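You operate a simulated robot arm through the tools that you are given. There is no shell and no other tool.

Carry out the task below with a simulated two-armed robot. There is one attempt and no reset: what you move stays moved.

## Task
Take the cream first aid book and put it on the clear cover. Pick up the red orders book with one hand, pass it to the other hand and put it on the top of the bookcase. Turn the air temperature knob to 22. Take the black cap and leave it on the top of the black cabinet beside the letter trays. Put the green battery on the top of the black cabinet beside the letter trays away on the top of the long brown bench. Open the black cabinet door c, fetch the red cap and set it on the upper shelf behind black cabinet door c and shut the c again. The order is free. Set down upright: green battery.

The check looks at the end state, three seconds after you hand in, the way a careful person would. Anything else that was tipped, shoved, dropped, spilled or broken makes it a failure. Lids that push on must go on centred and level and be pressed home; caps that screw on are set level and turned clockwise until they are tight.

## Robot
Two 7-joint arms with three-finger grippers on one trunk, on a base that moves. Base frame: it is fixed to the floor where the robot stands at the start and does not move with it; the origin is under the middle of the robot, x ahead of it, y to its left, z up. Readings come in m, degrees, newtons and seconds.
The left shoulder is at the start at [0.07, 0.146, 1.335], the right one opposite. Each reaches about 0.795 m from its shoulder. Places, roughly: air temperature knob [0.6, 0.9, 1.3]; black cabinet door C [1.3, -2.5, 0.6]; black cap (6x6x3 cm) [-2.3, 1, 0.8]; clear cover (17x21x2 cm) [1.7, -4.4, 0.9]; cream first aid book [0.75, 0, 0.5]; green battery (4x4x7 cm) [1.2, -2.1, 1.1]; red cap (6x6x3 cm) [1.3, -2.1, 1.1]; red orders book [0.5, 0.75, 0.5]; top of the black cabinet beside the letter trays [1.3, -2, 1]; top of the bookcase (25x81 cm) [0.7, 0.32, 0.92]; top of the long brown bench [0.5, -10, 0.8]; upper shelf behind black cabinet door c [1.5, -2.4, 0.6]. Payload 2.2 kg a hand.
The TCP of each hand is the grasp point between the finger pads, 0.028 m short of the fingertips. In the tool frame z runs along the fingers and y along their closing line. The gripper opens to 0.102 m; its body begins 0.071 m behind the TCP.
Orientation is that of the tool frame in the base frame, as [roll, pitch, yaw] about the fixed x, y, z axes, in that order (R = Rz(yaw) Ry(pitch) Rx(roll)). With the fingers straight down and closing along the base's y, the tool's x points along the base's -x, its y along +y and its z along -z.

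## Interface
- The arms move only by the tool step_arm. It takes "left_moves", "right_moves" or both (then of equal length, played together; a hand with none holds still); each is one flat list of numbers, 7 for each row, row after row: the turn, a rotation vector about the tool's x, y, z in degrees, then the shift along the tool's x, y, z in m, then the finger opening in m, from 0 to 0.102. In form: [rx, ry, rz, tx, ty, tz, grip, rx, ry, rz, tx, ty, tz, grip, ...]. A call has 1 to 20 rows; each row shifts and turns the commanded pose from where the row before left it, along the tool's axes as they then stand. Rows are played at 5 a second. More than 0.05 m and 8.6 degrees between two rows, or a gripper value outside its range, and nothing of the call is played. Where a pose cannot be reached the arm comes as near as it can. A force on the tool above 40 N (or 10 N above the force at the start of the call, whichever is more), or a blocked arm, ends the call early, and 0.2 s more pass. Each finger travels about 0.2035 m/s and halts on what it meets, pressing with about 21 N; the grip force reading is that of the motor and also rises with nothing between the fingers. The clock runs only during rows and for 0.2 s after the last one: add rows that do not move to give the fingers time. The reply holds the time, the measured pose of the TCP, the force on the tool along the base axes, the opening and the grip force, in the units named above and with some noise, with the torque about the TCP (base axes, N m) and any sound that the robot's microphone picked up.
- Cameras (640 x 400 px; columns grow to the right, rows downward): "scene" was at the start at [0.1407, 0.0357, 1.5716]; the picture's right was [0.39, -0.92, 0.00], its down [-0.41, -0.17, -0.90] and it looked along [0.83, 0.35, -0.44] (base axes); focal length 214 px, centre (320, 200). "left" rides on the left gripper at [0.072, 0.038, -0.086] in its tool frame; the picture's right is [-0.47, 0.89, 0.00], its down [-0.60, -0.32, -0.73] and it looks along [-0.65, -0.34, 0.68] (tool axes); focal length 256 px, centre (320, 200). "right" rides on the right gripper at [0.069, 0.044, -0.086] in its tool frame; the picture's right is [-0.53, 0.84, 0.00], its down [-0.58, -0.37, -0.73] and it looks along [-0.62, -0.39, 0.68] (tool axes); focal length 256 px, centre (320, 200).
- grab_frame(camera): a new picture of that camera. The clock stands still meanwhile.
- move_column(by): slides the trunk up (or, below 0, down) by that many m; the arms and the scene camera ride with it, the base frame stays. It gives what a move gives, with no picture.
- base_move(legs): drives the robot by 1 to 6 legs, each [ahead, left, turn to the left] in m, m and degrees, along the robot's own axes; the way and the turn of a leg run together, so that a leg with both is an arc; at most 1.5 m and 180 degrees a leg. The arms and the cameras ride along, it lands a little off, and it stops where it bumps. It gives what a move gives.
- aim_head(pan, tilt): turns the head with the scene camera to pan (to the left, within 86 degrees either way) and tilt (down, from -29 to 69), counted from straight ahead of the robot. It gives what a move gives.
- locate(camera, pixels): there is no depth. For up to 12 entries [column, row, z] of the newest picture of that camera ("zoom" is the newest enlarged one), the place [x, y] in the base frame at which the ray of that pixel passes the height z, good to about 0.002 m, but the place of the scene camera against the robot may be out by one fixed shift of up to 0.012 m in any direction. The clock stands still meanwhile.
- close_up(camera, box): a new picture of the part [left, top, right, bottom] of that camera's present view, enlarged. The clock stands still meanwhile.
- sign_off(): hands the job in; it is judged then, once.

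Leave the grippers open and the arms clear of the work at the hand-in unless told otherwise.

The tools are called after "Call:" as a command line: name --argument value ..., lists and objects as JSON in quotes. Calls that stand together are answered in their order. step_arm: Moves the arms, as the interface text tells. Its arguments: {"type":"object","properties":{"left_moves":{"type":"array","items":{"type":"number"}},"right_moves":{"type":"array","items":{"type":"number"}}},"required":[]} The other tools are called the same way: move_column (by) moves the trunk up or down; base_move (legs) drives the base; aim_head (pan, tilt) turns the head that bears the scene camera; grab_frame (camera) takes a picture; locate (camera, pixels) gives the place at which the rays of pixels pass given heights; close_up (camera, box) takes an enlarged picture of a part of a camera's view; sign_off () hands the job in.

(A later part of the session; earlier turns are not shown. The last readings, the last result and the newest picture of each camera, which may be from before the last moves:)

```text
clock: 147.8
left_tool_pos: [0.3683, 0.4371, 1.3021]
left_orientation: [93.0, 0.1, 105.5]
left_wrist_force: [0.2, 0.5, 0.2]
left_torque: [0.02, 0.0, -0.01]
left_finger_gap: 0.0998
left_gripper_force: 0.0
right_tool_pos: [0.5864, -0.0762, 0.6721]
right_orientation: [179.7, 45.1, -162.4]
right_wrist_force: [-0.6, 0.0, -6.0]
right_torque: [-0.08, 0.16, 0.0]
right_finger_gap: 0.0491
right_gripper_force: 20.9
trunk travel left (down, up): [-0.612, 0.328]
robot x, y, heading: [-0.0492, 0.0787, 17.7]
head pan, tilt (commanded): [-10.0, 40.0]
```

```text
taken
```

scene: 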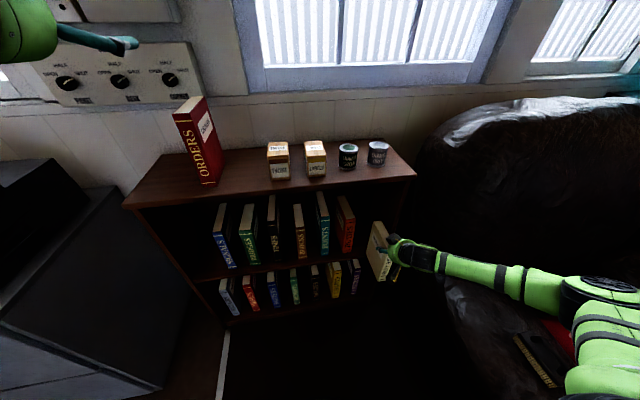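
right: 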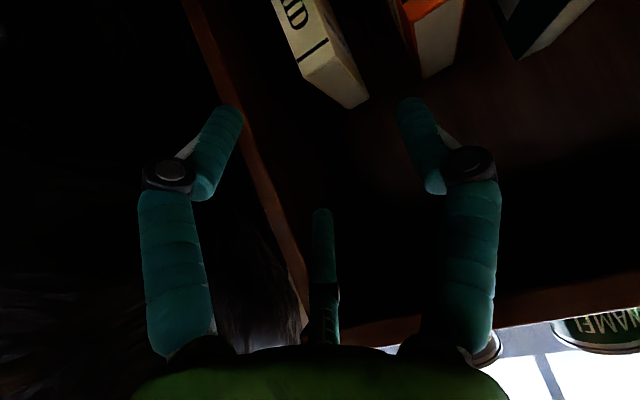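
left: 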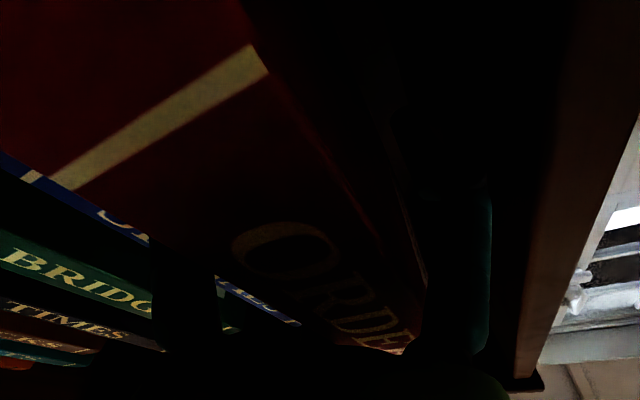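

The cream book is nearly clear. I back the base 0.4 m, then raise the trunk and look around before driving down the room.

Call:
base_move --legs '[[-0.4, 0, 0]]'

Call:
move_column --by 0.2

Call:
grab_frame --camera "scene"

Call:
aim_head --pan -70 --tilt 20

Call:
grab_frame --camera "scene"

```text
clock: 150.3
left_tool_pos: [-0.0167, 0.3155, 1.3024]
left_orientation: [93.0, 0.0, 105.8]
left_wrist_force: [-0.5, -0.4, -0.1]
left_torque: [-0.03, 0.0, -0.02]
left_finger_gap: 0.0998
left_gripper_force: 0.0
right_tool_pos: [0.2043, -0.1969, 0.672]
right_orientation: [179.7, 44.9, -162.2]
right_wrist_force: [-0.2, -0.1, -6.1]
right_torque: [-0.08, 0.19, 0.05]
right_finger_gap: 0.0492
right_gripper_force: 21.4
trunk travel left (down, up): [-0.612, 0.328]
robot x, y, heading: [-0.4391, -0.0484, 17.8]
head pan, tilt (commanded): [-10.0, 40.0]
```

```text
clock: 152.4
left_tool_pos: [-0.017, 0.315, 1.5019]
left_orientation: [93.0, 0.1, 105.8]
left_wrist_force: [0.4, -0.2, -0.2]
left_torque: [0.01, -0.03, 0.0]
left_finger_gap: 0.1
left_gripper_force: 0.0
right_tool_pos: [0.2034, -0.1975, 0.8715]
right_orientation: [179.7, 44.9, -162.2]
right_wrist_force: [0.1, -0.4, -5.3]
right_torque: [-0.11, 0.22, -0.03]
right_finger_gap: 0.049
right_gripper_force: 20.7
trunk travel left (down, up): [-0.812, 0.128]
robot x, y, heading: [-0.4341, -0.0503, 18.0]
head pan, tilt (commanded): [-10.0, 40.0]
```

```text
taken
```

scene: 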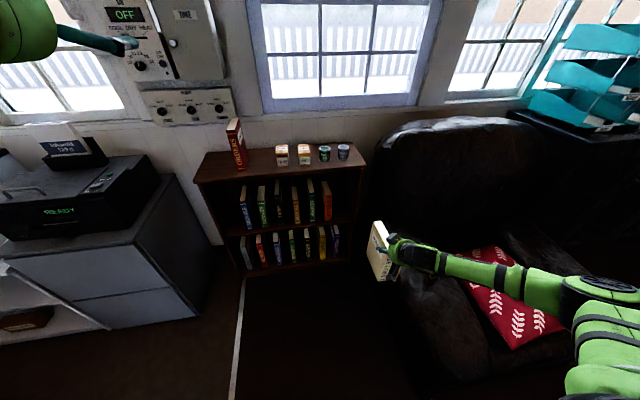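

```text
clock: 153.7
left_tool_pos: [-0.0174, 0.3151, 1.5022]
left_orientation: [93.0, 0.1, 105.8]
left_wrist_force: [0.5, -0.5, 0.5]
left_torque: [0.05, 0.02, 0.02]
left_finger_gap: 0.0998
left_gripper_force: 0.1
right_tool_pos: [0.2048, -0.1983, 0.8709]
right_orientation: [179.7, 45.0, -162.2]
right_wrist_force: [-0.4, 0.4, -5.9]
right_torque: [-0.12, 0.15, -0.01]
right_finger_gap: 0.0493
right_gripper_force: 20.9
trunk travel left (down, up): [-0.812, 0.128]
robot x, y, heading: [-0.4376, -0.0469, 17.8]
head pan, tilt (commanded): [-70.0, 20.0]
```

```text
taken
```

scene: 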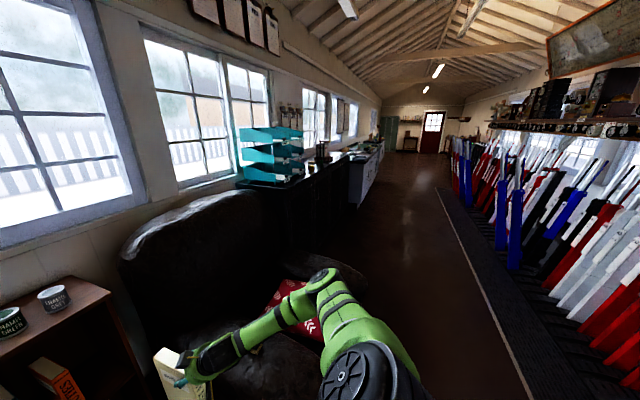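

The corridor runs at about −80° world heading; cabinets on its window side, lever frame on the other. I locate the floor edges of the lever platform and cabinets to plan the drive.

Call:
locate --camera "scene" --pixels '[[530, 390, 0.0], [480, 280, 0.0], [450, 215, 0.0], [360, 270, 0.0], [350, 205, 0.0], [362, 235, 0.0], [290, 183, 1.0], [350, 205, 0.3], [235, 183, 1.0]]'

Call:
close_up --camera "scene" --box '[220, 90, 420, 250]'

```text
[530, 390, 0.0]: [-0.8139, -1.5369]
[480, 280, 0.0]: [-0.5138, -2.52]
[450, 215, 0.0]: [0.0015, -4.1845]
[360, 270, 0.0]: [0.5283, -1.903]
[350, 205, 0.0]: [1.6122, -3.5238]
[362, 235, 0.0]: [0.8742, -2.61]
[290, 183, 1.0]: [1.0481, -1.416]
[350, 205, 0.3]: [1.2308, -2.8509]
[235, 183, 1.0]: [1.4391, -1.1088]
```

```text
2.50 times, centred on (320, 170) of scene
```

zoom: 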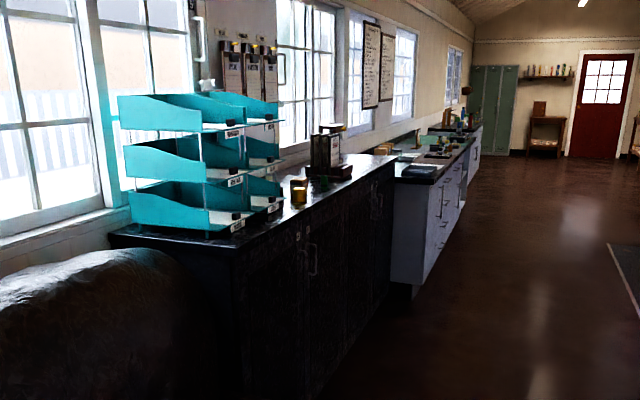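

The corridor follows the bookcase frame: lever platform edge at depth −1.24, black cabinet front at ≈0.47. I back up to depth ≈ −0.75 for clearance and slide right 3.4 m along the corridor, then look.

Call:
base_move --legs '[[-0.32, 0, 0], [0, -1.2, 0], [0, -1.2, 0], [0, -1.0, 0]]'

Call:
aim_head --pan -20 --tilt 25

Call:
grab_frame --camera "scene"

Call:
aim_head --pan 35 --tilt 25

Call:
grab_frame --camera "scene"

```text
clock: 172.0
left_tool_pos: [0.6769, -3.0635, 1.5021]
left_orientation: [93.0, 0.1, 102.8]
left_wrist_force: [-0.4, 0.2, 0.6]
left_torque: [-0.02, -0.03, -0.03]
left_finger_gap: 0.0998
left_gripper_force: 0.1
right_tool_pos: [0.87, -3.5857, 0.8718]
right_orientation: [179.7, 45.1, -165.1]
right_wrist_force: [-0.3, 0.0, -4.9]
right_torque: [-0.11, 0.2, -0.01]
right_finger_gap: 0.049
right_gripper_force: 21.1
trunk travel left (down, up): [-0.812, 0.128]
robot x, y, heading: [0.241, -3.4078, 15.2]
head pan, tilt (commanded): [-70.0, 20.0]
```

```text
clock: 173.2
left_tool_pos: [0.6768, -3.0633, 1.503]
left_orientation: [93.1, 0.2, 102.8]
left_wrist_force: [-0.1, 0.2, 0.0]
left_torque: [0.03, 0.02, 0.01]
left_finger_gap: 0.1
left_gripper_force: 0.1
right_tool_pos: [0.8714, -3.5872, 0.8721]
right_orientation: [179.8, 45.0, -165.1]
right_wrist_force: [0.3, -0.5, -5.1]
right_torque: [-0.09, 0.2, 0.0]
right_finger_gap: 0.049
right_gripper_force: 20.9
trunk travel left (down, up): [-0.812, 0.128]
robot x, y, heading: [0.2412, -3.4062, 15.0]
head pan, tilt (commanded): [-20.0, 25.0]
```

```text
taken
```

scene: 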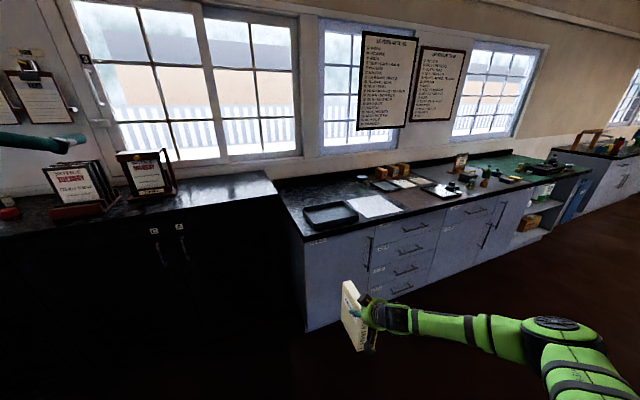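

```text
clock: 174.4
left_tool_pos: [0.6774, -3.064, 1.5011]
left_orientation: [93.0, 0.2, 102.8]
left_wrist_force: [0.1, 0.4, 0.7]
left_torque: [0.01, -0.01, -0.01]
left_finger_gap: 0.0999
left_gripper_force: 0.1
right_tool_pos: [0.8716, -3.5883, 0.8714]
right_orientation: [179.7, 44.9, -165.1]
right_wrist_force: [0.1, 0.3, -6.4]
right_torque: [-0.12, 0.16, -0.01]
right_finger_gap: 0.0487
right_gripper_force: 21.4
trunk travel left (down, up): [-0.812, 0.128]
robot x, y, heading: [0.2442, -3.4078, 15.2]
head pan, tilt (commanded): [35.0, 25.0]
```

```text
taken
```

scene: 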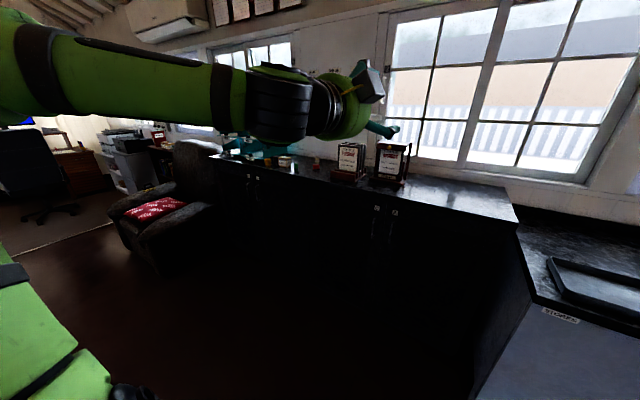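

I see the lilac counter with a black tray, paper, small boxes and something flat at (438,190). I zoom in to find the clear cover, and project its rough place.

Call:
aim_head --pan -25 --tilt 25

Call:
close_up --camera "scene" --box '[280, 130, 480, 250]'

Call:
close_up --camera "scene" --box '[400, 130, 600, 250]'

Call:
locate --camera "scene" --pixels '[[460, 190, 0.9], [400, 205, 0.9], [440, 180, 0.9], [360, 215, 0.9]]'

```text
clock: 175.8
left_tool_pos: [0.6774, -3.0629, 1.5017]
left_orientation: [92.8, 0.1, 102.8]
left_wrist_force: [0.3, 0.4, 1.0]
left_torque: [-0.02, 0.01, 0.01]
left_finger_gap: 0.0999
left_gripper_force: 0.0
right_tool_pos: [0.8714, -3.5866, 0.8715]
right_orientation: [179.7, 45.0, -165.1]
right_wrist_force: [-0.2, 0.2, -5.6]
right_torque: [-0.1, 0.14, 0.03]
right_finger_gap: 0.0489
right_gripper_force: 20.8
trunk travel left (down, up): [-0.812, 0.128]
robot x, y, heading: [0.2416, -3.405, 15.0]
head pan, tilt (commanded): [-25.0, 25.0]
```

```text
3.20 times, centred on (380, 190) of scene
```

zoom: 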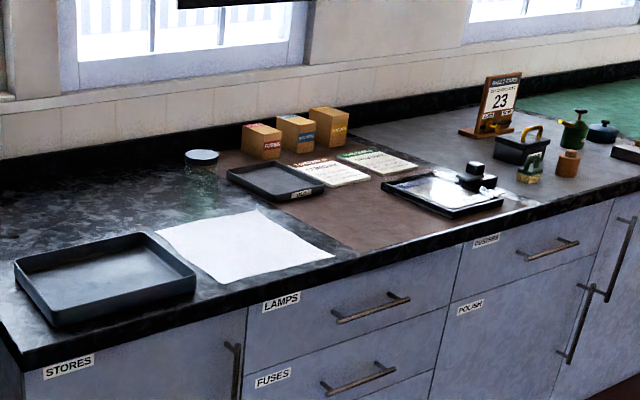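

```text
3.20 times, centred on (500, 190) of scene
```

zoom: 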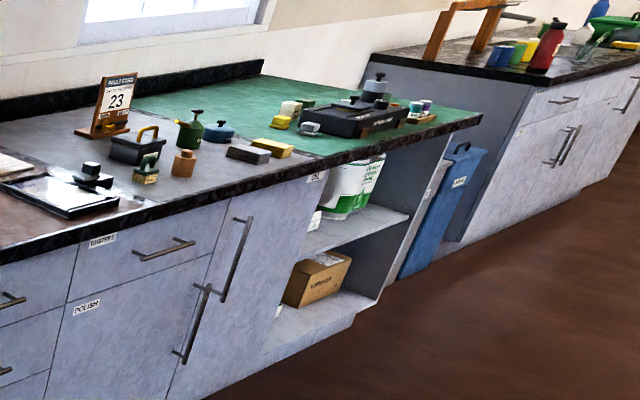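

```text
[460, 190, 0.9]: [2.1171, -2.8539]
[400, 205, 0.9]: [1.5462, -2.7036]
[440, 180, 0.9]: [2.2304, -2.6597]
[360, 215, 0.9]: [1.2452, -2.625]
```

Call:
grab_frame --camera "scene"

Call:
locate --camera "scene" --pixels '[[401, 191, 0.9], [407, 213, 0.9], [432, 193, 0.9], [350, 190, 0.9], [360, 215, 0.9], [440, 202, 0.88], [296, 248, 0.88]]'

```text
taken
```

scene: 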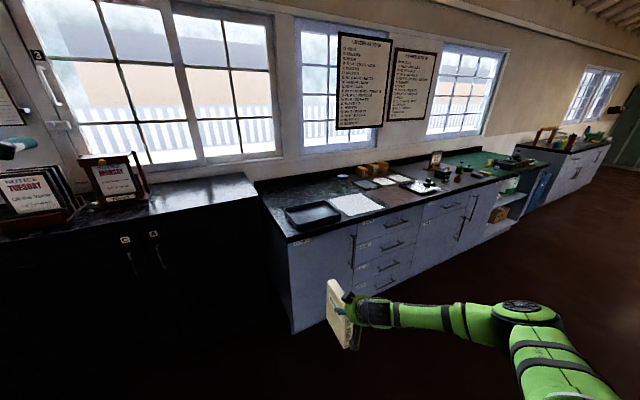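

```text
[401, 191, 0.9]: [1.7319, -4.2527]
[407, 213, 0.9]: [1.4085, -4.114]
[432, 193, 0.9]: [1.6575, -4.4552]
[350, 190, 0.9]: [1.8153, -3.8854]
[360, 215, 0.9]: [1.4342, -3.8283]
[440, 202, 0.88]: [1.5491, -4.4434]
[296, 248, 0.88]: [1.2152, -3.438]
```

The object near (419,187) at about (1.72,−4.38) should be the clear cover. I slide right 1.33 m and straighten the heading, then look closely.

Call:
base_move --legs '[[0, -1.33, 2.4]]'

Call:
aim_head --pan 0 --tilt 30

Call:
grab_frame --camera "scene"

Call:
close_up --camera "scene" --box '[240, 110, 440, 235]'

```text
clock: 182.5
left_tool_pos: [1.0396, -4.3425, 1.5018]
left_orientation: [93.0, 0.2, 105.2]
left_wrist_force: [0.8, 1.1, 0.5]
left_torque: [0.01, 0.01, -0.01]
left_finger_gap: 0.1
left_gripper_force: 0.0
right_tool_pos: [1.2551, -4.8581, 0.873]
right_orientation: [179.7, 45.0, -162.8]
right_wrist_force: [-0.1, 0.2, -5.8]
right_torque: [-0.12, 0.17, 0.02]
right_finger_gap: 0.0491
right_gripper_force: 21.1
trunk travel left (down, up): [-0.812, 0.128]
robot x, y, heading: [0.6149, -4.7015, 17.3]
head pan, tilt (commanded): [-25.0, 25.0]
```

```text
clock: 183.4
left_tool_pos: [1.0414, -4.344, 1.5021]
left_orientation: [93.0, 0.0, 105.2]
left_wrist_force: [0.7, -0.6, 0.5]
left_torque: [0.0, 0.0, 0.0]
left_finger_gap: 0.1
left_gripper_force: 0.0
right_tool_pos: [1.2552, -4.8579, 0.8715]
right_orientation: [179.8, 45.0, -162.8]
right_wrist_force: [0.0, 0.9, -6.0]
right_torque: [-0.11, 0.2, -0.01]
right_finger_gap: 0.049
right_gripper_force: 21.5
trunk travel left (down, up): [-0.812, 0.128]
robot x, y, heading: [0.6169, -4.7005, 17.4]
head pan, tilt (commanded): [0.0, 30.0]
```

```text
taken
```

scene: 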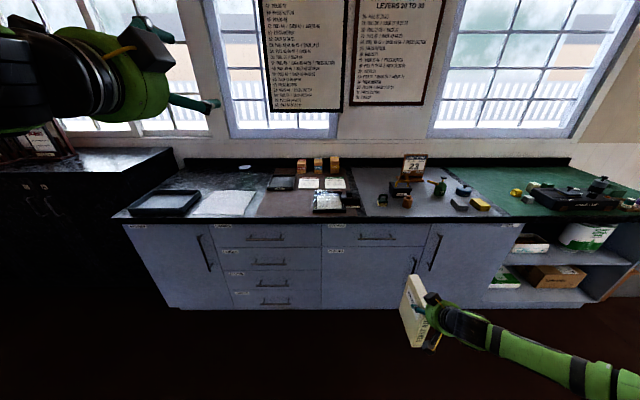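

```text
3.20 times, centred on (340, 172) of scene
```

zoom: 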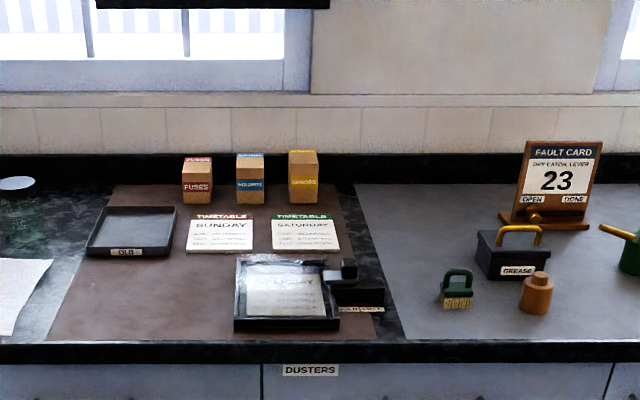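

The clear cover shows at zoom (288,292): a black-edged tray with a transparent top over a sheet. I zoom further and measure it.

Call:
close_up --camera "scene" --box '[295, 175, 375, 225]'

Call:
locate --camera "scene" --pixels '[[313, 212, 0.9], [346.5, 212, 0.9], [315, 190, 0.9], [342, 190, 0.9], [305, 221, 0.88], [320, 215, 0.88]]'

```text
8.00 times, centred on (335, 200) of scene
```

zoom: 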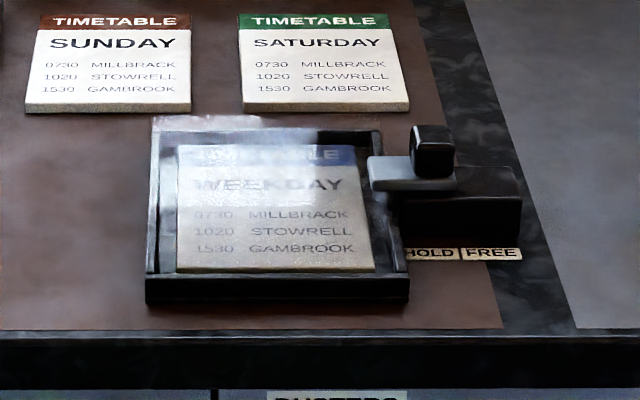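

```text
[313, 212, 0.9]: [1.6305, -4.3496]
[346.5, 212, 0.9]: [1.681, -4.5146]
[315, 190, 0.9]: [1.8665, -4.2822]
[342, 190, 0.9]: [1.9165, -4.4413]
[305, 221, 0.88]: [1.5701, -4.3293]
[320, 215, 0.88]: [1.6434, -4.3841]
```

The clear cover is a transparent plate on a black tray, about 17 cm wide × 21 cm deep, centred near depth 0.39, lateral −4.725, with a HOLD/FREE latch on its right that I must not touch. I raise the trunk and arm so the book clears the counter, and shift the base left 0.2 m.

Call:
move_column --by 0.12

Call:
step_arm --right_moves '[0, 0, 0, -0.0265, 0.02, -0.0265, 0.02, 0, 0, 0, -0.0265, 0.02, -0.0265, 0.02, 0, 0, 0, -0.0265, 0.02, -0.0265, 0.02, 0, 0, 0, -0.0265, 0.02, -0.0265, 0.02, 0, 0, 0, 0, 0, 0, 0.02]'

Call:
base_move --legs '[[0, 0.2, 0]]'

Call:
aim_head --pan -15 --tilt 30

Call:
grab_frame --camera "scene"

```text
clock: 184.9
left_tool_pos: [1.0409, -4.3432, 1.6224]
left_orientation: [92.9, 0.2, 105.2]
left_wrist_force: [0.3, 0.3, -0.4]
left_torque: [0.0, 0.0, 0.01]
left_finger_gap: 0.1001
left_gripper_force: 0.1
right_tool_pos: [1.2552, -4.859, 0.9905]
right_orientation: [179.7, 45.0, -162.8]
right_wrist_force: [-0.3, 0.1, -5.9]
right_torque: [-0.15, 0.15, -0.01]
right_finger_gap: 0.0493
right_gripper_force: 21.2
trunk travel left (down, up): [-0.932, 0.008]
robot x, y, heading: [0.6207, -4.6998, 17.5]
head pan, tilt (commanded): [0.0, 30.0]
```

```text
clock: 186.1
left_tool_pos: [1.0398, -4.3426, 1.622]
left_orientation: [93.1, 0.2, 105.2]
left_wrist_force: [0.7, -1.2, 0.6]
left_torque: [-0.05, 0.01, 0.05]
left_finger_gap: 0.0998
left_gripper_force: 0.0
right_tool_pos: [1.2283, -4.7823, 1.1417]
right_orientation: [179.9, 44.8, -162.7]
right_wrist_force: [0.5, -0.4, -5.2]
right_torque: [-0.09, 0.22, 0.02]
right_finger_gap: 0.0489
right_gripper_force: 20.4
trunk travel left (down, up): [-0.932, 0.008]
robot x, y, heading: [0.6172, -4.7066, 17.3]
head pan, tilt (commanded): [0.0, 30.0]
```

```text
clock: 187.7
left_tool_pos: [0.9825, -4.1599, 1.6232]
left_orientation: [92.9, -0.1, 105.1]
left_wrist_force: [0.9, -0.1, -0.1]
left_torque: [-0.03, 0.01, 0.08]
left_finger_gap: 0.1002
left_gripper_force: 0.0
right_tool_pos: [1.1714, -4.5977, 1.1413]
right_orientation: [179.5, 44.9, -163.1]
right_wrist_force: [0.0, 0.1, -6.4]
right_torque: [-0.08, 0.2, 0.02]
right_finger_gap: 0.0491
right_gripper_force: 21.4
trunk travel left (down, up): [-0.932, 0.008]
robot x, y, heading: [0.5573, -4.5107, 17.3]
head pan, tilt (commanded): [0.0, 30.0]
```

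```text
clock: 188.5
left_tool_pos: [0.9812, -4.1546, 1.6229]
left_orientation: [93.0, 0.1, 105.1]
left_wrist_force: [-0.2, 0.5, -0.1]
left_torque: [-0.01, 0.04, -0.04]
left_finger_gap: 0.0999
left_gripper_force: 0.2
right_tool_pos: [1.1701, -4.5941, 1.1421]
right_orientation: [179.9, 44.9, -162.8]
right_wrist_force: [-0.4, -0.1, -4.9]
right_torque: [-0.1, 0.19, -0.01]
right_finger_gap: 0.0487
right_gripper_force: 20.9
trunk travel left (down, up): [-0.932, 0.008]
robot x, y, heading: [0.5598, -4.5096, 17.3]
head pan, tilt (commanded): [-15.0, 30.0]
```

```text
taken
```

scene: 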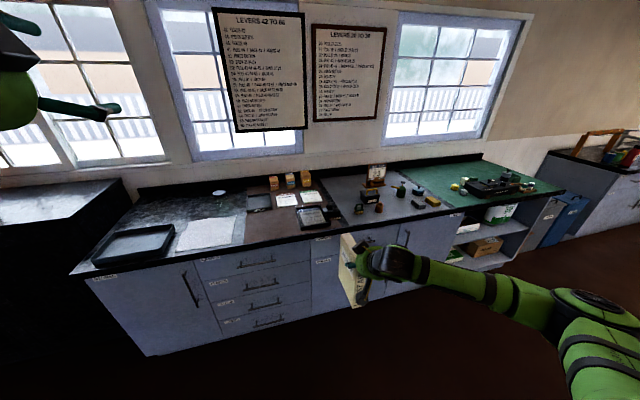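

The hand's lateral is now −4.734, right in line. I measure the cover from this second viewpoint to get its height and place.

Call:
close_up --camera "scene" --box '[270, 185, 350, 245]'

```text
6.67 times, centred on (310, 215) of scene
```

zoom: 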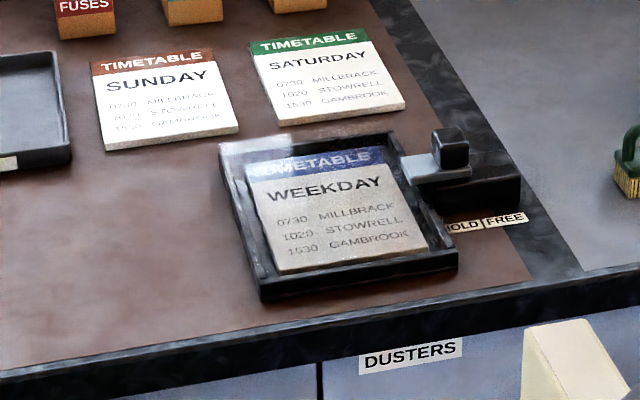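

Call:
locate --camera "scene" --pixels '[[301.3, 226.7, 0.9], [301.3, 226.7, 0.92], [301.3, 226.7, 0.94], [330.5, 222.2, 0.9], [330.5, 222.2, 0.92], [295.3, 206.75, 0.9], [295.3, 206.75, 0.92], [319.7, 205.3, 0.9], [319.7, 205.3, 0.92], [339, 225, 0.88]]'

```text
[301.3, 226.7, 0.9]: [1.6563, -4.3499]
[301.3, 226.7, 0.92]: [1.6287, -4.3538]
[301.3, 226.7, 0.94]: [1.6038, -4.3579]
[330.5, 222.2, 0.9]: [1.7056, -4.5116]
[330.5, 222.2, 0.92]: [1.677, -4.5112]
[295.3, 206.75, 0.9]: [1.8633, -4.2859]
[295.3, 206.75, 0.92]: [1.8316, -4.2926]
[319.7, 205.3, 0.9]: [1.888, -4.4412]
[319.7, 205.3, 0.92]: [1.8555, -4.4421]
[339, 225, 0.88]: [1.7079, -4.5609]
```

The rim height works out to ≈0.93 and the cover centre to about depth 0.335, lateral −4.725. I drive 0.44 m ahead (book bottom at ~0.985, above the counter), then re-check.

Call:
base_move --legs '[[0.44, 0, 0]]'

Call:
aim_head --pan -20 --tilt 40

Call:
grab_frame --camera "scene"

Call:
close_up --camera "scene" --box '[260, 140, 420, 260]'

```text
clock: 191.1
left_tool_pos: [1.3877, -4.0276, 1.6235]
left_orientation: [93.0, 0.1, 105.0]
left_wrist_force: [-0.3, 0.3, -0.4]
left_torque: [-0.02, -0.01, 0.02]
left_finger_gap: 0.1003
left_gripper_force: 0.1
right_tool_pos: [1.5782, -4.4673, 1.1418]
right_orientation: [179.7, 45.0, -163.0]
right_wrist_force: [-0.4, 0.0, -5.4]
right_torque: [-0.1, 0.17, -0.03]
right_finger_gap: 0.049
right_gripper_force: 20.8
trunk travel left (down, up): [-0.932, 0.008]
robot x, y, heading: [0.966, -4.3881, 17.3]
head pan, tilt (commanded): [-15.0, 30.0]
```

```text
clock: 191.8
left_tool_pos: [1.3907, -4.027, 1.6229]
left_orientation: [92.9, 0.1, 105.0]
left_wrist_force: [-0.7, -0.3, 0.1]
left_torque: [0.01, 0.01, 0.01]
left_finger_gap: 0.1002
left_gripper_force: 0.0
right_tool_pos: [1.5786, -4.466, 1.1417]
right_orientation: [179.7, 44.9, -162.9]
right_wrist_force: [0.7, -0.1, -5.3]
right_torque: [-0.11, 0.16, -0.01]
right_finger_gap: 0.0491
right_gripper_force: 21.4
trunk travel left (down, up): [-0.932, 0.008]
robot x, y, heading: [0.9679, -4.3865, 17.1]
head pan, tilt (commanded): [-20.0, 40.0]
```

```text
taken
```

scene: 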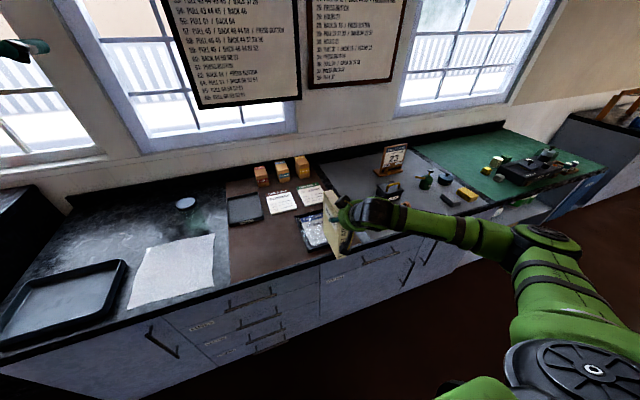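

```text
3.33 times, centred on (340, 200) of scene
```

zoom: 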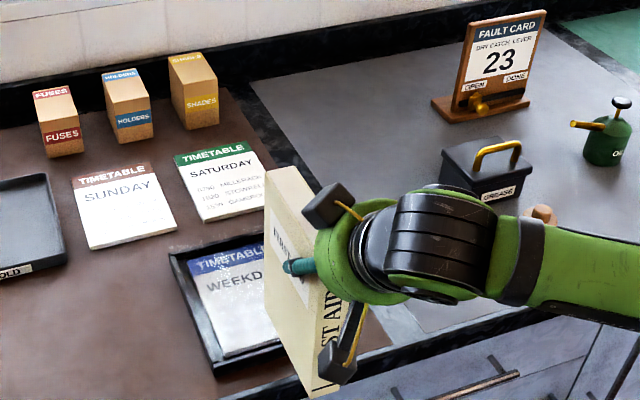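

Call:
locate --camera "scene" --pixels '[[295, 216.5, 0.935], [308.5, 251.7, 0.935], [295, 216.5, 0.915], [308.5, 251.7, 0.915], [295, 216.5, 0.955], [308.5, 251.7, 0.955]]'

```text
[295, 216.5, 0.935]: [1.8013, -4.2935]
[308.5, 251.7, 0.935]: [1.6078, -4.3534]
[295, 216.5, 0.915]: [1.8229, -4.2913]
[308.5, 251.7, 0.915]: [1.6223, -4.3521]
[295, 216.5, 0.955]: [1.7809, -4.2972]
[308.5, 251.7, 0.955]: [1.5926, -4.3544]
```

Consistent: rim z≈0.934, front edge depth ≈0.234, so the centre is at depth 0.335, lateral −4.72. I extend the arm 13.6 cm ahead at this height.

Call:
step_arm --right_moves '[0, 0, 0, -0.024, 0, 0.024, 0.02, 0, 0, 0, -0.024, 0, 0.024, 0.02, 0, 0, 0, -0.024, 0, 0.024, 0.02, 0, 0, 0, -0.024, 0, 0.024, 0.02, 0, 0, 0, 0, 0, 0, 0.02]'

Call:
close_up --camera "scene" --box '[260, 140, 420, 260]'

```text
clock: 193.0
left_tool_pos: [1.3914, -4.0277, 1.6228]
left_orientation: [93.0, 0.1, 105.0]
left_wrist_force: [0.9, 1.0, 0.0]
left_torque: [-0.04, 0.01, -0.01]
left_finger_gap: 0.0999
left_gripper_force: 0.0
right_tool_pos: [1.7094, -4.4265, 1.1419]
right_orientation: [179.9, 45.0, -163.0]
right_wrist_force: [0.1, -0.3, -6.0]
right_torque: [-0.08, 0.21, -0.02]
right_finger_gap: 0.0491
right_gripper_force: 21.0
trunk travel left (down, up): [-0.932, 0.008]
robot x, y, heading: [0.9665, -4.3838, 17.2]
head pan, tilt (commanded): [-20.0, 40.0]
```

```text
3.33 times, centred on (340, 200) of scene
```

zoom: 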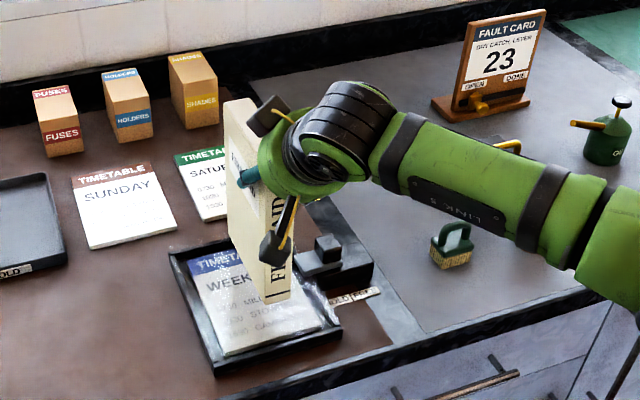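

The book is above the cover, centred, with the latch clear to the right. I lower 4 cm, then creep down until contact.

Call:
step_arm --right_moves '[0, 0, 0, 0.0071, 0, 0.0071, 0.02, 0, 0, 0, 0.0071, 0, 0.0071, 0.02, 0, 0, 0, 0.0071, 0, 0.0071, 0.02, 0, 0, 0, 0.0071, 0, 0.0071, 0.02, 0, 0, 0, 0, 0, 0, 0.02]'

Call:
close_up --camera "scene" --box '[270, 150, 390, 250]'

```text
clock: 194.2
left_tool_pos: [1.3932, -4.026, 1.6218]
left_orientation: [93.0, 0.1, 104.9]
left_wrist_force: [0.4, 0.7, 0.1]
left_torque: [0.0, 0.02, -0.01]
left_finger_gap: 0.1
left_gripper_force: 0.2
right_tool_pos: [1.7104, -4.4255, 1.1001]
right_orientation: [179.8, 44.8, -162.8]
right_wrist_force: [-0.6, -0.8, -4.9]
right_torque: [-0.07, 0.2, 0.05]
right_finger_gap: 0.0491
right_gripper_force: 20.8
trunk travel left (down, up): [-0.932, 0.008]
robot x, y, heading: [0.9661, -4.384, 17.5]
head pan, tilt (commanded): [-20.0, 40.0]
```

```text
4.00 times, centred on (330, 200) of scene
```

zoom: 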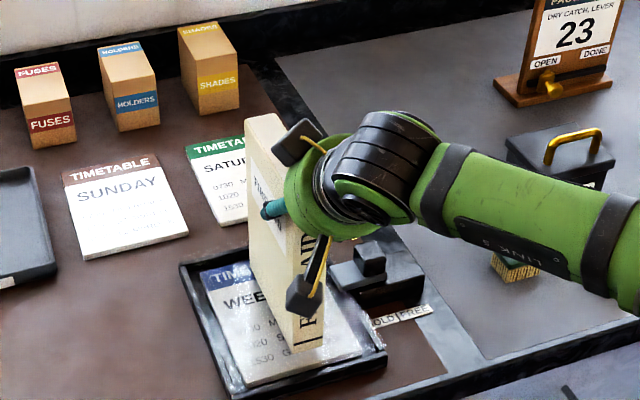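

Call:
step_arm --right_moves '[0, 0, 0, 0.0028, 0, 0.0028, 0.02, 0, 0, 0, 0.0028, 0, 0.0028, 0.02, 0, 0, 0, 0, 0, 0, 0.02]'

```text
clock: 195.0
left_tool_pos: [1.3863, -4.0279, 1.6242]
left_orientation: [92.8, 0.2, 105.1]
left_wrist_force: [-0.1, 1.5, 0.1]
left_torque: [0.02, 0.0, 0.02]
left_finger_gap: 0.1
left_gripper_force: 0.1
right_tool_pos: [1.7078, -4.4256, 1.0965]
right_orientation: [179.7, 45.4, -162.9]
right_wrist_force: [-1.4, -1.9, 9.9]
right_torque: [0.35, -1.07, 0.03]
right_finger_gap: 0.0493
right_gripper_force: 20.9
trunk travel left (down, up): [-0.932, 0.008]
robot x, y, heading: [0.9669, -4.3878, 17.3]
head pan, tilt (commanded): [-20.0, 40.0]
```

Contact on the cover (about 15 N, mainly under the fore-edge, so the book droops slightly in the grip). I tilt the hand 1.5° to let the spine side down too and check.

Call:
step_arm --right_moves '[0, -1.5, 0, 0, 0, 0, 0.02, 0, 0, 0, 0, 0, 0, 0.02]'

Call:
close_up --camera "scene" --box '[290, 180, 370, 250]'

```text
clock: 195.6
left_tool_pos: [1.3858, -4.0281, 1.6248]
left_orientation: [92.8, 0.1, 105.0]
left_wrist_force: [-0.2, 0.3, 0.4]
left_torque: [0.02, 0.02, 0.0]
left_finger_gap: 0.0999
left_gripper_force: 0.1
right_tool_pos: [1.7066, -4.4261, 1.0963]
right_orientation: [179.7, 46.9, -163.0]
right_wrist_force: [1.2, -1.7, 14.6]
right_torque: [0.13, 0.0, -0.14]
right_finger_gap: 0.0493
right_gripper_force: 21.4
trunk travel left (down, up): [-0.932, 0.008]
robot x, y, heading: [0.9657, -4.3892, 17.4]
head pan, tilt (commanded): [-20.0, 40.0]
```

```text
5.71 times, centred on (330, 215) of scene
```

zoom: 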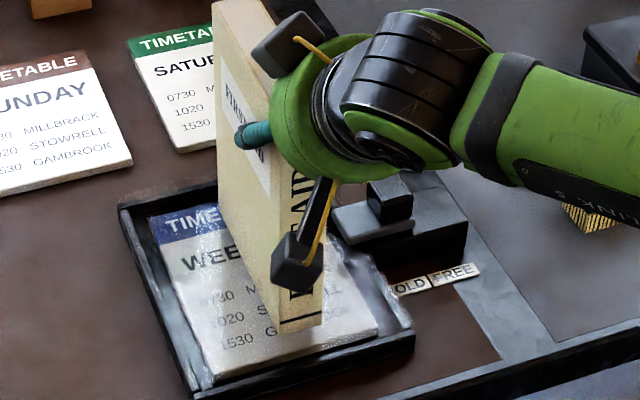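

The torque is now zero and the book stands flat on the cover. I ease 1 mm up and open the fingers gently.

Call:
step_arm --right_moves '[0, 0, 0, -0.0007, 0, -0.0007, 0.02, 0, 0, 0, 0, 0, 0, 0.05, 0, 0, 0, 0, 0, 0, 0.054, 0, 0, 0, 0, 0, 0, 0.06, 0, 0, 0, 0, 0, 0, 0.07, 0, 0, 0, 0, 0, 0, 0.08, 0, 0, 0, 0, 0, 0, 0.08]'

Call:
close_up --camera "scene" --box '[290, 150, 390, 250]'

Call:
grab_frame --camera "right"

```text
clock: 197.2
left_tool_pos: [1.3896, -4.0268, 1.6229]
left_orientation: [92.9, 0.1, 104.9]
left_wrist_force: [-0.2, -0.9, 1.2]
left_torque: [0.01, -0.02, -0.01]
left_finger_gap: 0.0999
left_gripper_force: 0.1
right_tool_pos: [1.7072, -4.4263, 1.0941]
right_orientation: [179.9, 46.5, -162.9]
right_wrist_force: [-0.1, 0.0, 0.4]
right_torque: [0.01, -0.01, 0.01]
right_finger_gap: 0.0801
right_gripper_force: 0.0
trunk travel left (down, up): [-0.932, 0.008]
robot x, y, heading: [0.969, -4.3856, 17.2]
head pan, tilt (commanded): [-20.0, 40.0]
```

```text
4.00 times, centred on (340, 200) of scene
```

zoom: 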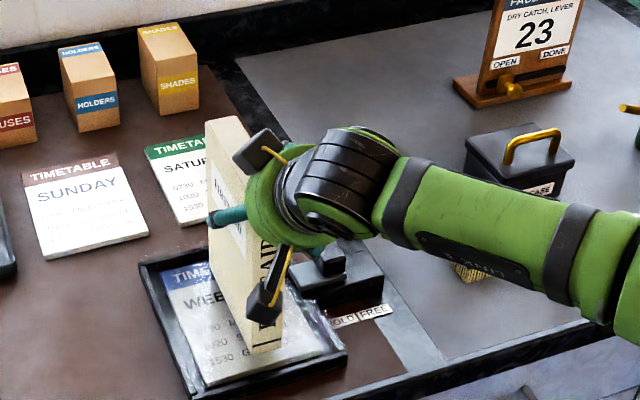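

```text
taken
```

right: 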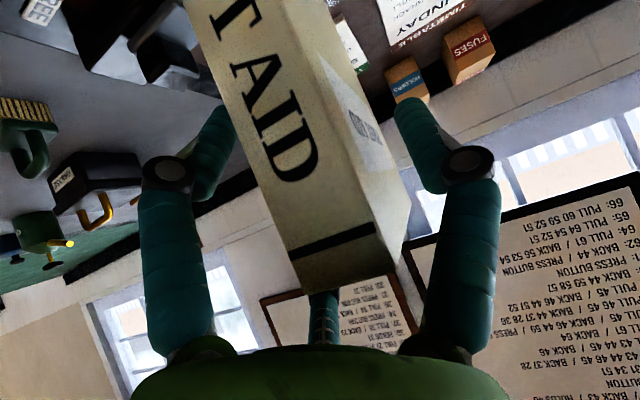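

The book stands by itself. I withdraw the hand straight back along its axis 18 cm.

Call:
step_arm --right_moves '[0, 0, 0, 0, 0, -0.02, 0.085, 0, 0, 0, 0, 0, -0.03, 0.085, 0, 0, 0, 0, 0, -0.03, 0.085, 0, 0, 0, 0, 0, -0.03, 0.085, 0, 0, 0, 0, 0, -0.03, 0.085, 0, 0, 0, 0, 0, -0.03, 0.085, 0, 0, 0, 0, 0, 0, 0.085]'

Call:
grab_frame --camera "scene"

Call:
close_up --camera "scene" --box '[270, 130, 390, 250]'

```text
clock: 198.8
left_tool_pos: [1.3891, -4.0271, 1.6233]
left_orientation: [92.9, 0.1, 104.9]
left_wrist_force: [0.5, -0.8, 0.2]
left_torque: [-0.02, 0.01, 0.0]
left_finger_gap: 0.1003
left_gripper_force: 0.0
right_tool_pos: [1.5899, -4.4629, 1.2112]
right_orientation: [179.8, 46.3, -162.9]
right_wrist_force: [0.2, 0.1, -0.2]
right_torque: [0.0, -0.04, -0.03]
right_finger_gap: 0.085
right_gripper_force: 0.1
trunk travel left (down, up): [-0.932, 0.008]
robot x, y, heading: [0.9668, -4.3815, 17.4]
head pan, tilt (commanded): [-20.0, 40.0]
```

```text
taken
```

scene: 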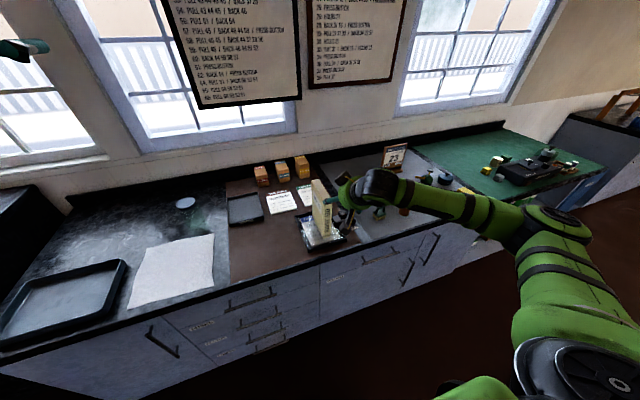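

```text
3.33 times, centred on (330, 190) of scene
```

zoom: 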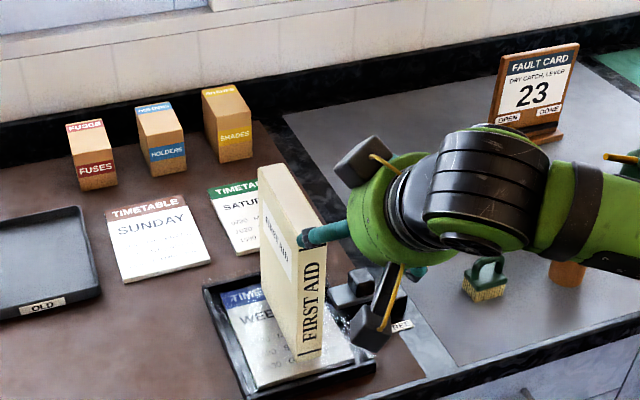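

The cream book stands on the clear cover. I back off 0.4 m and slide 2.0 m left to face the black cabinet with the letter trays.

Call:
base_move --legs '[[-0.4, 0, 0], [0, 1.0, 0], [0, 1.0, 0]]'

Call:
aim_head --pan 0 --tilt 30

Call:
grab_frame --camera "scene"

```text
clock: 210.8
left_tool_pos: [0.4114, -2.2685, 1.6227]
left_orientation: [92.9, 0.0, 104.9]
left_wrist_force: [-0.3, 0.0, 0.2]
left_torque: [-0.01, 0.02, 0.03]
left_finger_gap: 0.0996
left_gripper_force: 0.0
right_tool_pos: [0.6096, -2.7057, 1.2114]
right_orientation: [179.7, 46.4, -163.1]
right_wrist_force: [0.6, 0.0, -0.2]
right_torque: [-0.02, 0.01, 0.04]
right_finger_gap: 0.0849
right_gripper_force: 0.1
trunk travel left (down, up): [-0.932, 0.008]
robot x, y, heading: [-0.0075, -2.6236, 17.3]
head pan, tilt (commanded): [-20.0, 40.0]
```

```text
clock: 211.6
left_tool_pos: [0.411, -2.2669, 1.6226]
left_orientation: [92.9, 0.1, 104.9]
left_wrist_force: [-0.2, -0.5, -0.5]
left_torque: [0.01, 0.0, 0.0]
left_finger_gap: 0.1001
left_gripper_force: 0.1
right_tool_pos: [0.6095, -2.7027, 1.2101]
right_orientation: [179.8, 46.3, -163.0]
right_wrist_force: [-0.1, 0.4, 0.3]
right_torque: [0.02, -0.02, -0.01]
right_finger_gap: 0.085
right_gripper_force: 0.1
trunk travel left (down, up): [-0.932, 0.008]
robot x, y, heading: [-0.0111, -2.6248, 17.2]
head pan, tilt (commanded): [0.0, 30.0]
```

```text
taken
```

scene: 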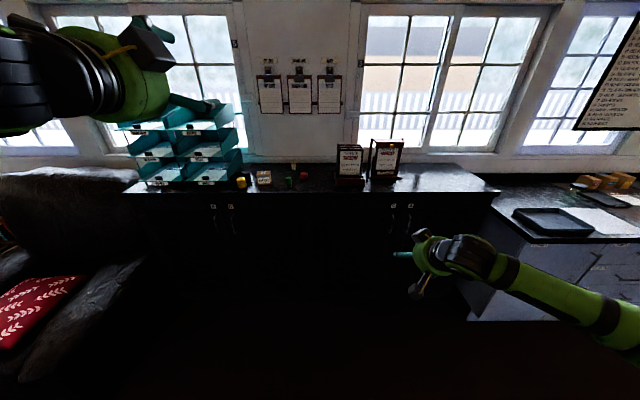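

I see the black cabinet: trays at left, small items near (242,182), (263,178), (290,180), (303,176), notices at right, and handles at (213–232,215) and (392–411,215). I zoom in.

Call:
close_up --camera "scene" --box '[200, 150, 330, 240]'

Call:
close_up --camera "scene" --box '[330, 130, 460, 250]'

```text
4.44 times, centred on (265, 195) of scene
```

zoom: 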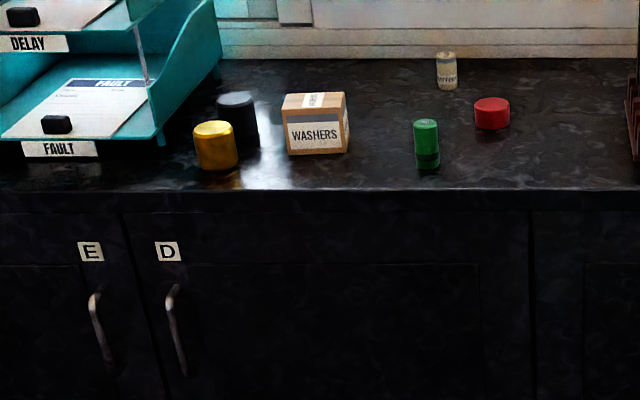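

```text
3.33 times, centred on (395, 190) of scene
```

zoom: 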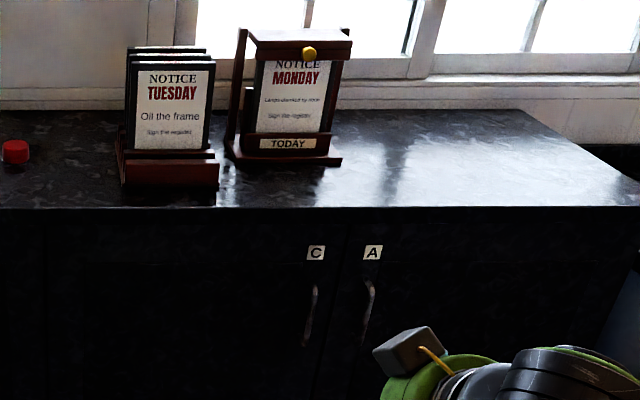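

Doors read E | D | C | A; door C spans px ≈313–401 with its handle at right (392) and hinge at left. The battery (288.6,186 base) and red cap (303.7,178 base) stand on top. I locate these.

Call:
locate --camera "scene" --pixels '[[289, 187.5, 1.05], [303.7, 178.5, 1.05], [242, 187, 1.05], [265, 184, 1.05], [265, 193, 1.05], [350, 186, 1.05], [401, 195, 1.03], [313, 195, 1.03], [392, 215, 0.9], [388, 230, 0.8]]'

```text
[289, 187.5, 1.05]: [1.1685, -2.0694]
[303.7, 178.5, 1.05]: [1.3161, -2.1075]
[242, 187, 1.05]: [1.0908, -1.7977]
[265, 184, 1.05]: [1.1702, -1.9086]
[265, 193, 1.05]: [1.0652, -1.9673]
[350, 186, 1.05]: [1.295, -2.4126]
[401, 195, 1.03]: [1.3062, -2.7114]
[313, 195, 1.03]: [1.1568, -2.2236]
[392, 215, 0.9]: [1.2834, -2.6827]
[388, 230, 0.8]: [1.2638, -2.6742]
```

Positions: battery depth 0.50/lateral −2.32, red cap 0.63/−2.40, cabinet front 0.437, door C from lateral −2.468 (hinge) to −2.978, handle a vertical bar near lateral −2.94, z 0.78–0.90. I will open door C with the right hand first, standing to the right of the door's swing. I move right 0.45 and ahead 0.42, then lower the trunk.

Call:
base_move --legs '[[0, -0.45, 0], [0.42, 0, 0]]'

Call:
move_column --by -0.28

Call:
aim_head --pan 0 --tilt 40

Call:
grab_frame --camera "scene"

Call:
close_up --camera "scene" --box '[260, 180, 420, 300]'

```text
clock: 216.6
left_tool_pos: [0.9578, -2.582, 1.6245]
left_orientation: [92.8, 0.1, 104.4]
left_wrist_force: [-0.8, 0.5, 0.4]
left_torque: [0.01, 0.01, -0.01]
left_finger_gap: 0.1001
left_gripper_force: 0.0
right_tool_pos: [1.1534, -3.0193, 1.2121]
right_orientation: [179.8, 46.5, -163.4]
right_wrist_force: [-0.2, -0.1, 0.6]
right_torque: [-0.03, 0.02, 0.02]
right_finger_gap: 0.0851
right_gripper_force: 0.0
trunk travel left (down, up): [-0.932, 0.008]
robot x, y, heading: [0.5348, -2.9321, 16.9]
head pan, tilt (commanded): [0.0, 30.0]
```

```text
clock: 219.4
left_tool_pos: [0.9595, -2.5811, 1.3438]
left_orientation: [92.9, 0.1, 104.5]
left_wrist_force: [0.6, 0.7, 0.0]
left_torque: [0.01, -0.01, 0.01]
left_finger_gap: 0.1001
left_gripper_force: 0.0
right_tool_pos: [1.155, -3.0173, 0.9306]
right_orientation: [179.8, 46.4, -163.4]
right_wrist_force: [-0.3, 0.0, 0.0]
right_torque: [0.04, 0.02, 0.01]
right_finger_gap: 0.085
right_gripper_force: 0.0
trunk travel left (down, up): [-0.652, 0.288]
robot x, y, heading: [0.5397, -2.9374, 16.8]
head pan, tilt (commanded): [0.0, 30.0]
```

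```text
clock: 220.1
left_tool_pos: [0.9598, -2.5808, 1.3433]
left_orientation: [93.0, 0.1, 104.5]
left_wrist_force: [-0.8, -0.1, -0.7]
left_torque: [0.01, 0.01, 0.02]
left_finger_gap: 0.1
left_gripper_force: 0.0
right_tool_pos: [1.1554, -3.0199, 0.9307]
right_orientation: [179.8, 46.4, -163.5]
right_wrist_force: [0.8, -0.7, -0.2]
right_torque: [0.02, 0.03, 0.02]
right_finger_gap: 0.0852
right_gripper_force: 0.0
trunk travel left (down, up): [-0.652, 0.288]
robot x, y, heading: [0.5372, -2.9354, 16.9]
head pan, tilt (commanded): [0.0, 40.0]
```

```text
taken
```

scene: 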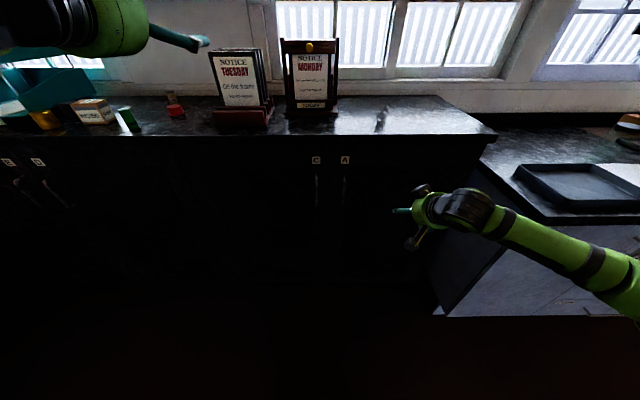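

```text
3.33 times, centred on (340, 240) of scene
```

zoom: 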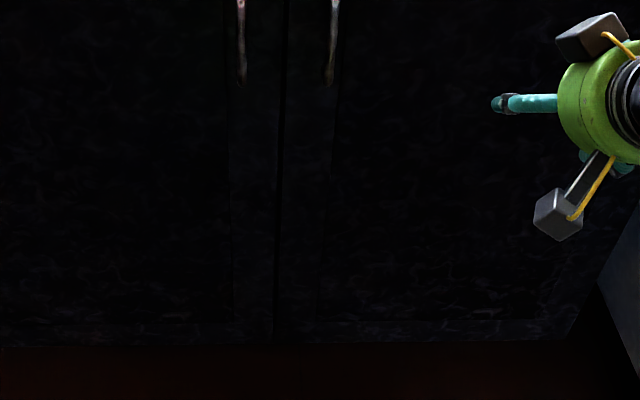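

Call:
close_up --camera "scene" --box '[284, 145, 380, 215]'

Call:
locate --camera "scene" --pixels '[[316.3, 205.5, 0.82], [316.3, 205.5, 0.78], [316.3, 205.5, 0.8], [316.3, 172, 0.92], [316.3, 172, 0.9], [316.3, 172, 0.88], [330, 139, 1.05]]'

Call:
grab_frame --camera "right"

```text
5.71 times, centred on (332, 180) of scene
```

zoom: 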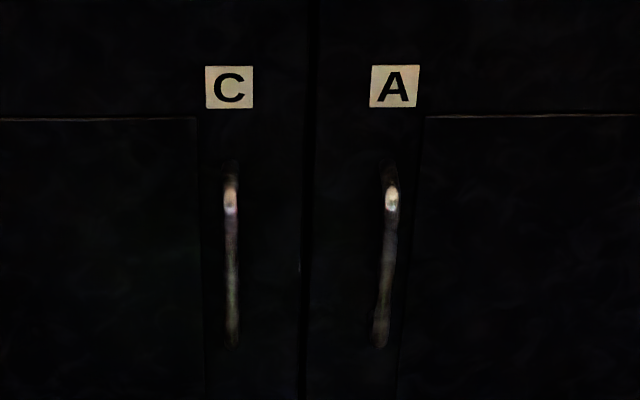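

```text
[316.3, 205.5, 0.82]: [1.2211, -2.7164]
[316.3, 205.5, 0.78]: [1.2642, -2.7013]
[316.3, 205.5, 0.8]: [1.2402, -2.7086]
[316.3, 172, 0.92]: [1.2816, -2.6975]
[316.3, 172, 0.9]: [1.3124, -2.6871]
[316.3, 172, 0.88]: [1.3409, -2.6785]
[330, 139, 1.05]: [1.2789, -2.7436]
```

```text
taken
```

right: 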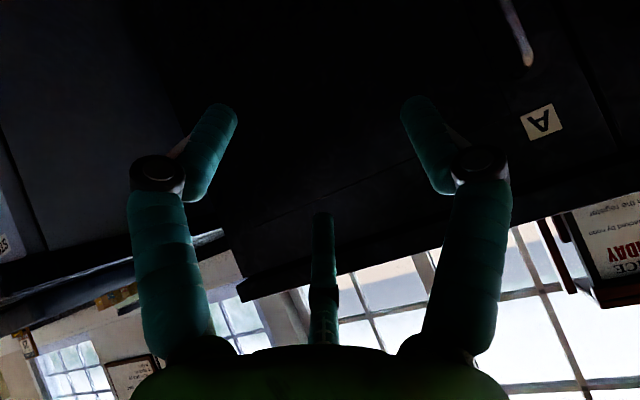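

Handle C: lateral ≈ −2.956, depth ≈0.40, z 0.78–0.91. I bring the right hand to 12 cm short of it along its 45° axis.

Call:
step_arm --right_moves '[0, 0, 0, -0.0135, 0.045, 0.0135, 0.085, 0, 0, 0, -0.0135, 0.045, 0.0135, 0.085, 0, 0, 0, -0.0135, 0.045, 0.0135, 0.085, 0, 0, 0, -0.0135, 0.045, 0.0135, 0.085, 0, 0, 0, -0.0135, 0.045, 0.0135, 0.085, 0, 0, 0, -0.0135, 0.046, 0.0135, 0.085, 0, 0, 0, 0, 0, 0, 0.085]'

Call:
grab_frame --camera "right"

Call:
grab_frame --camera "scene"

```text
clock: 221.7
left_tool_pos: [0.9605, -2.5828, 1.3434]
left_orientation: [92.9, 0.0, 104.5]
left_wrist_force: [1.1, -0.8, 1.0]
left_torque: [-0.01, -0.01, 0.05]
left_finger_gap: 0.0998
left_gripper_force: 0.1
right_tool_pos: [1.1887, -2.7265, 0.9359]
right_orientation: [179.7, 46.6, -163.4]
right_wrist_force: [0.0, -0.3, 0.8]
right_torque: [0.01, 0.02, 0.01]
right_finger_gap: 0.0851
right_gripper_force: 0.0
trunk travel left (down, up): [-0.652, 0.288]
robot x, y, heading: [0.5342, -2.9355, 16.9]
head pan, tilt (commanded): [0.0, 40.0]
```

```text
taken
```

right: 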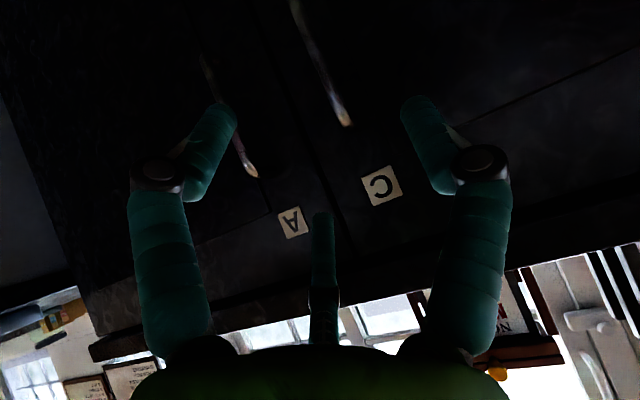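

```text
taken
```

scene: 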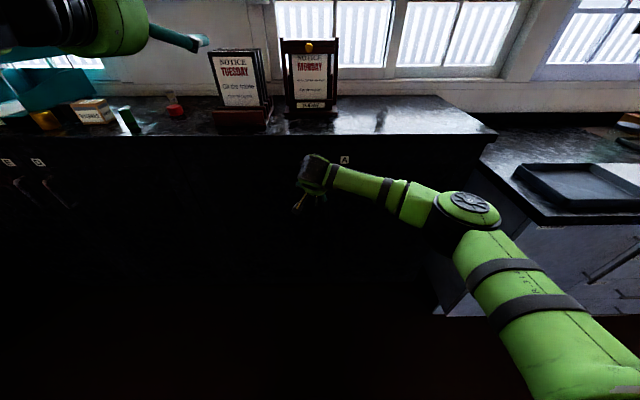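

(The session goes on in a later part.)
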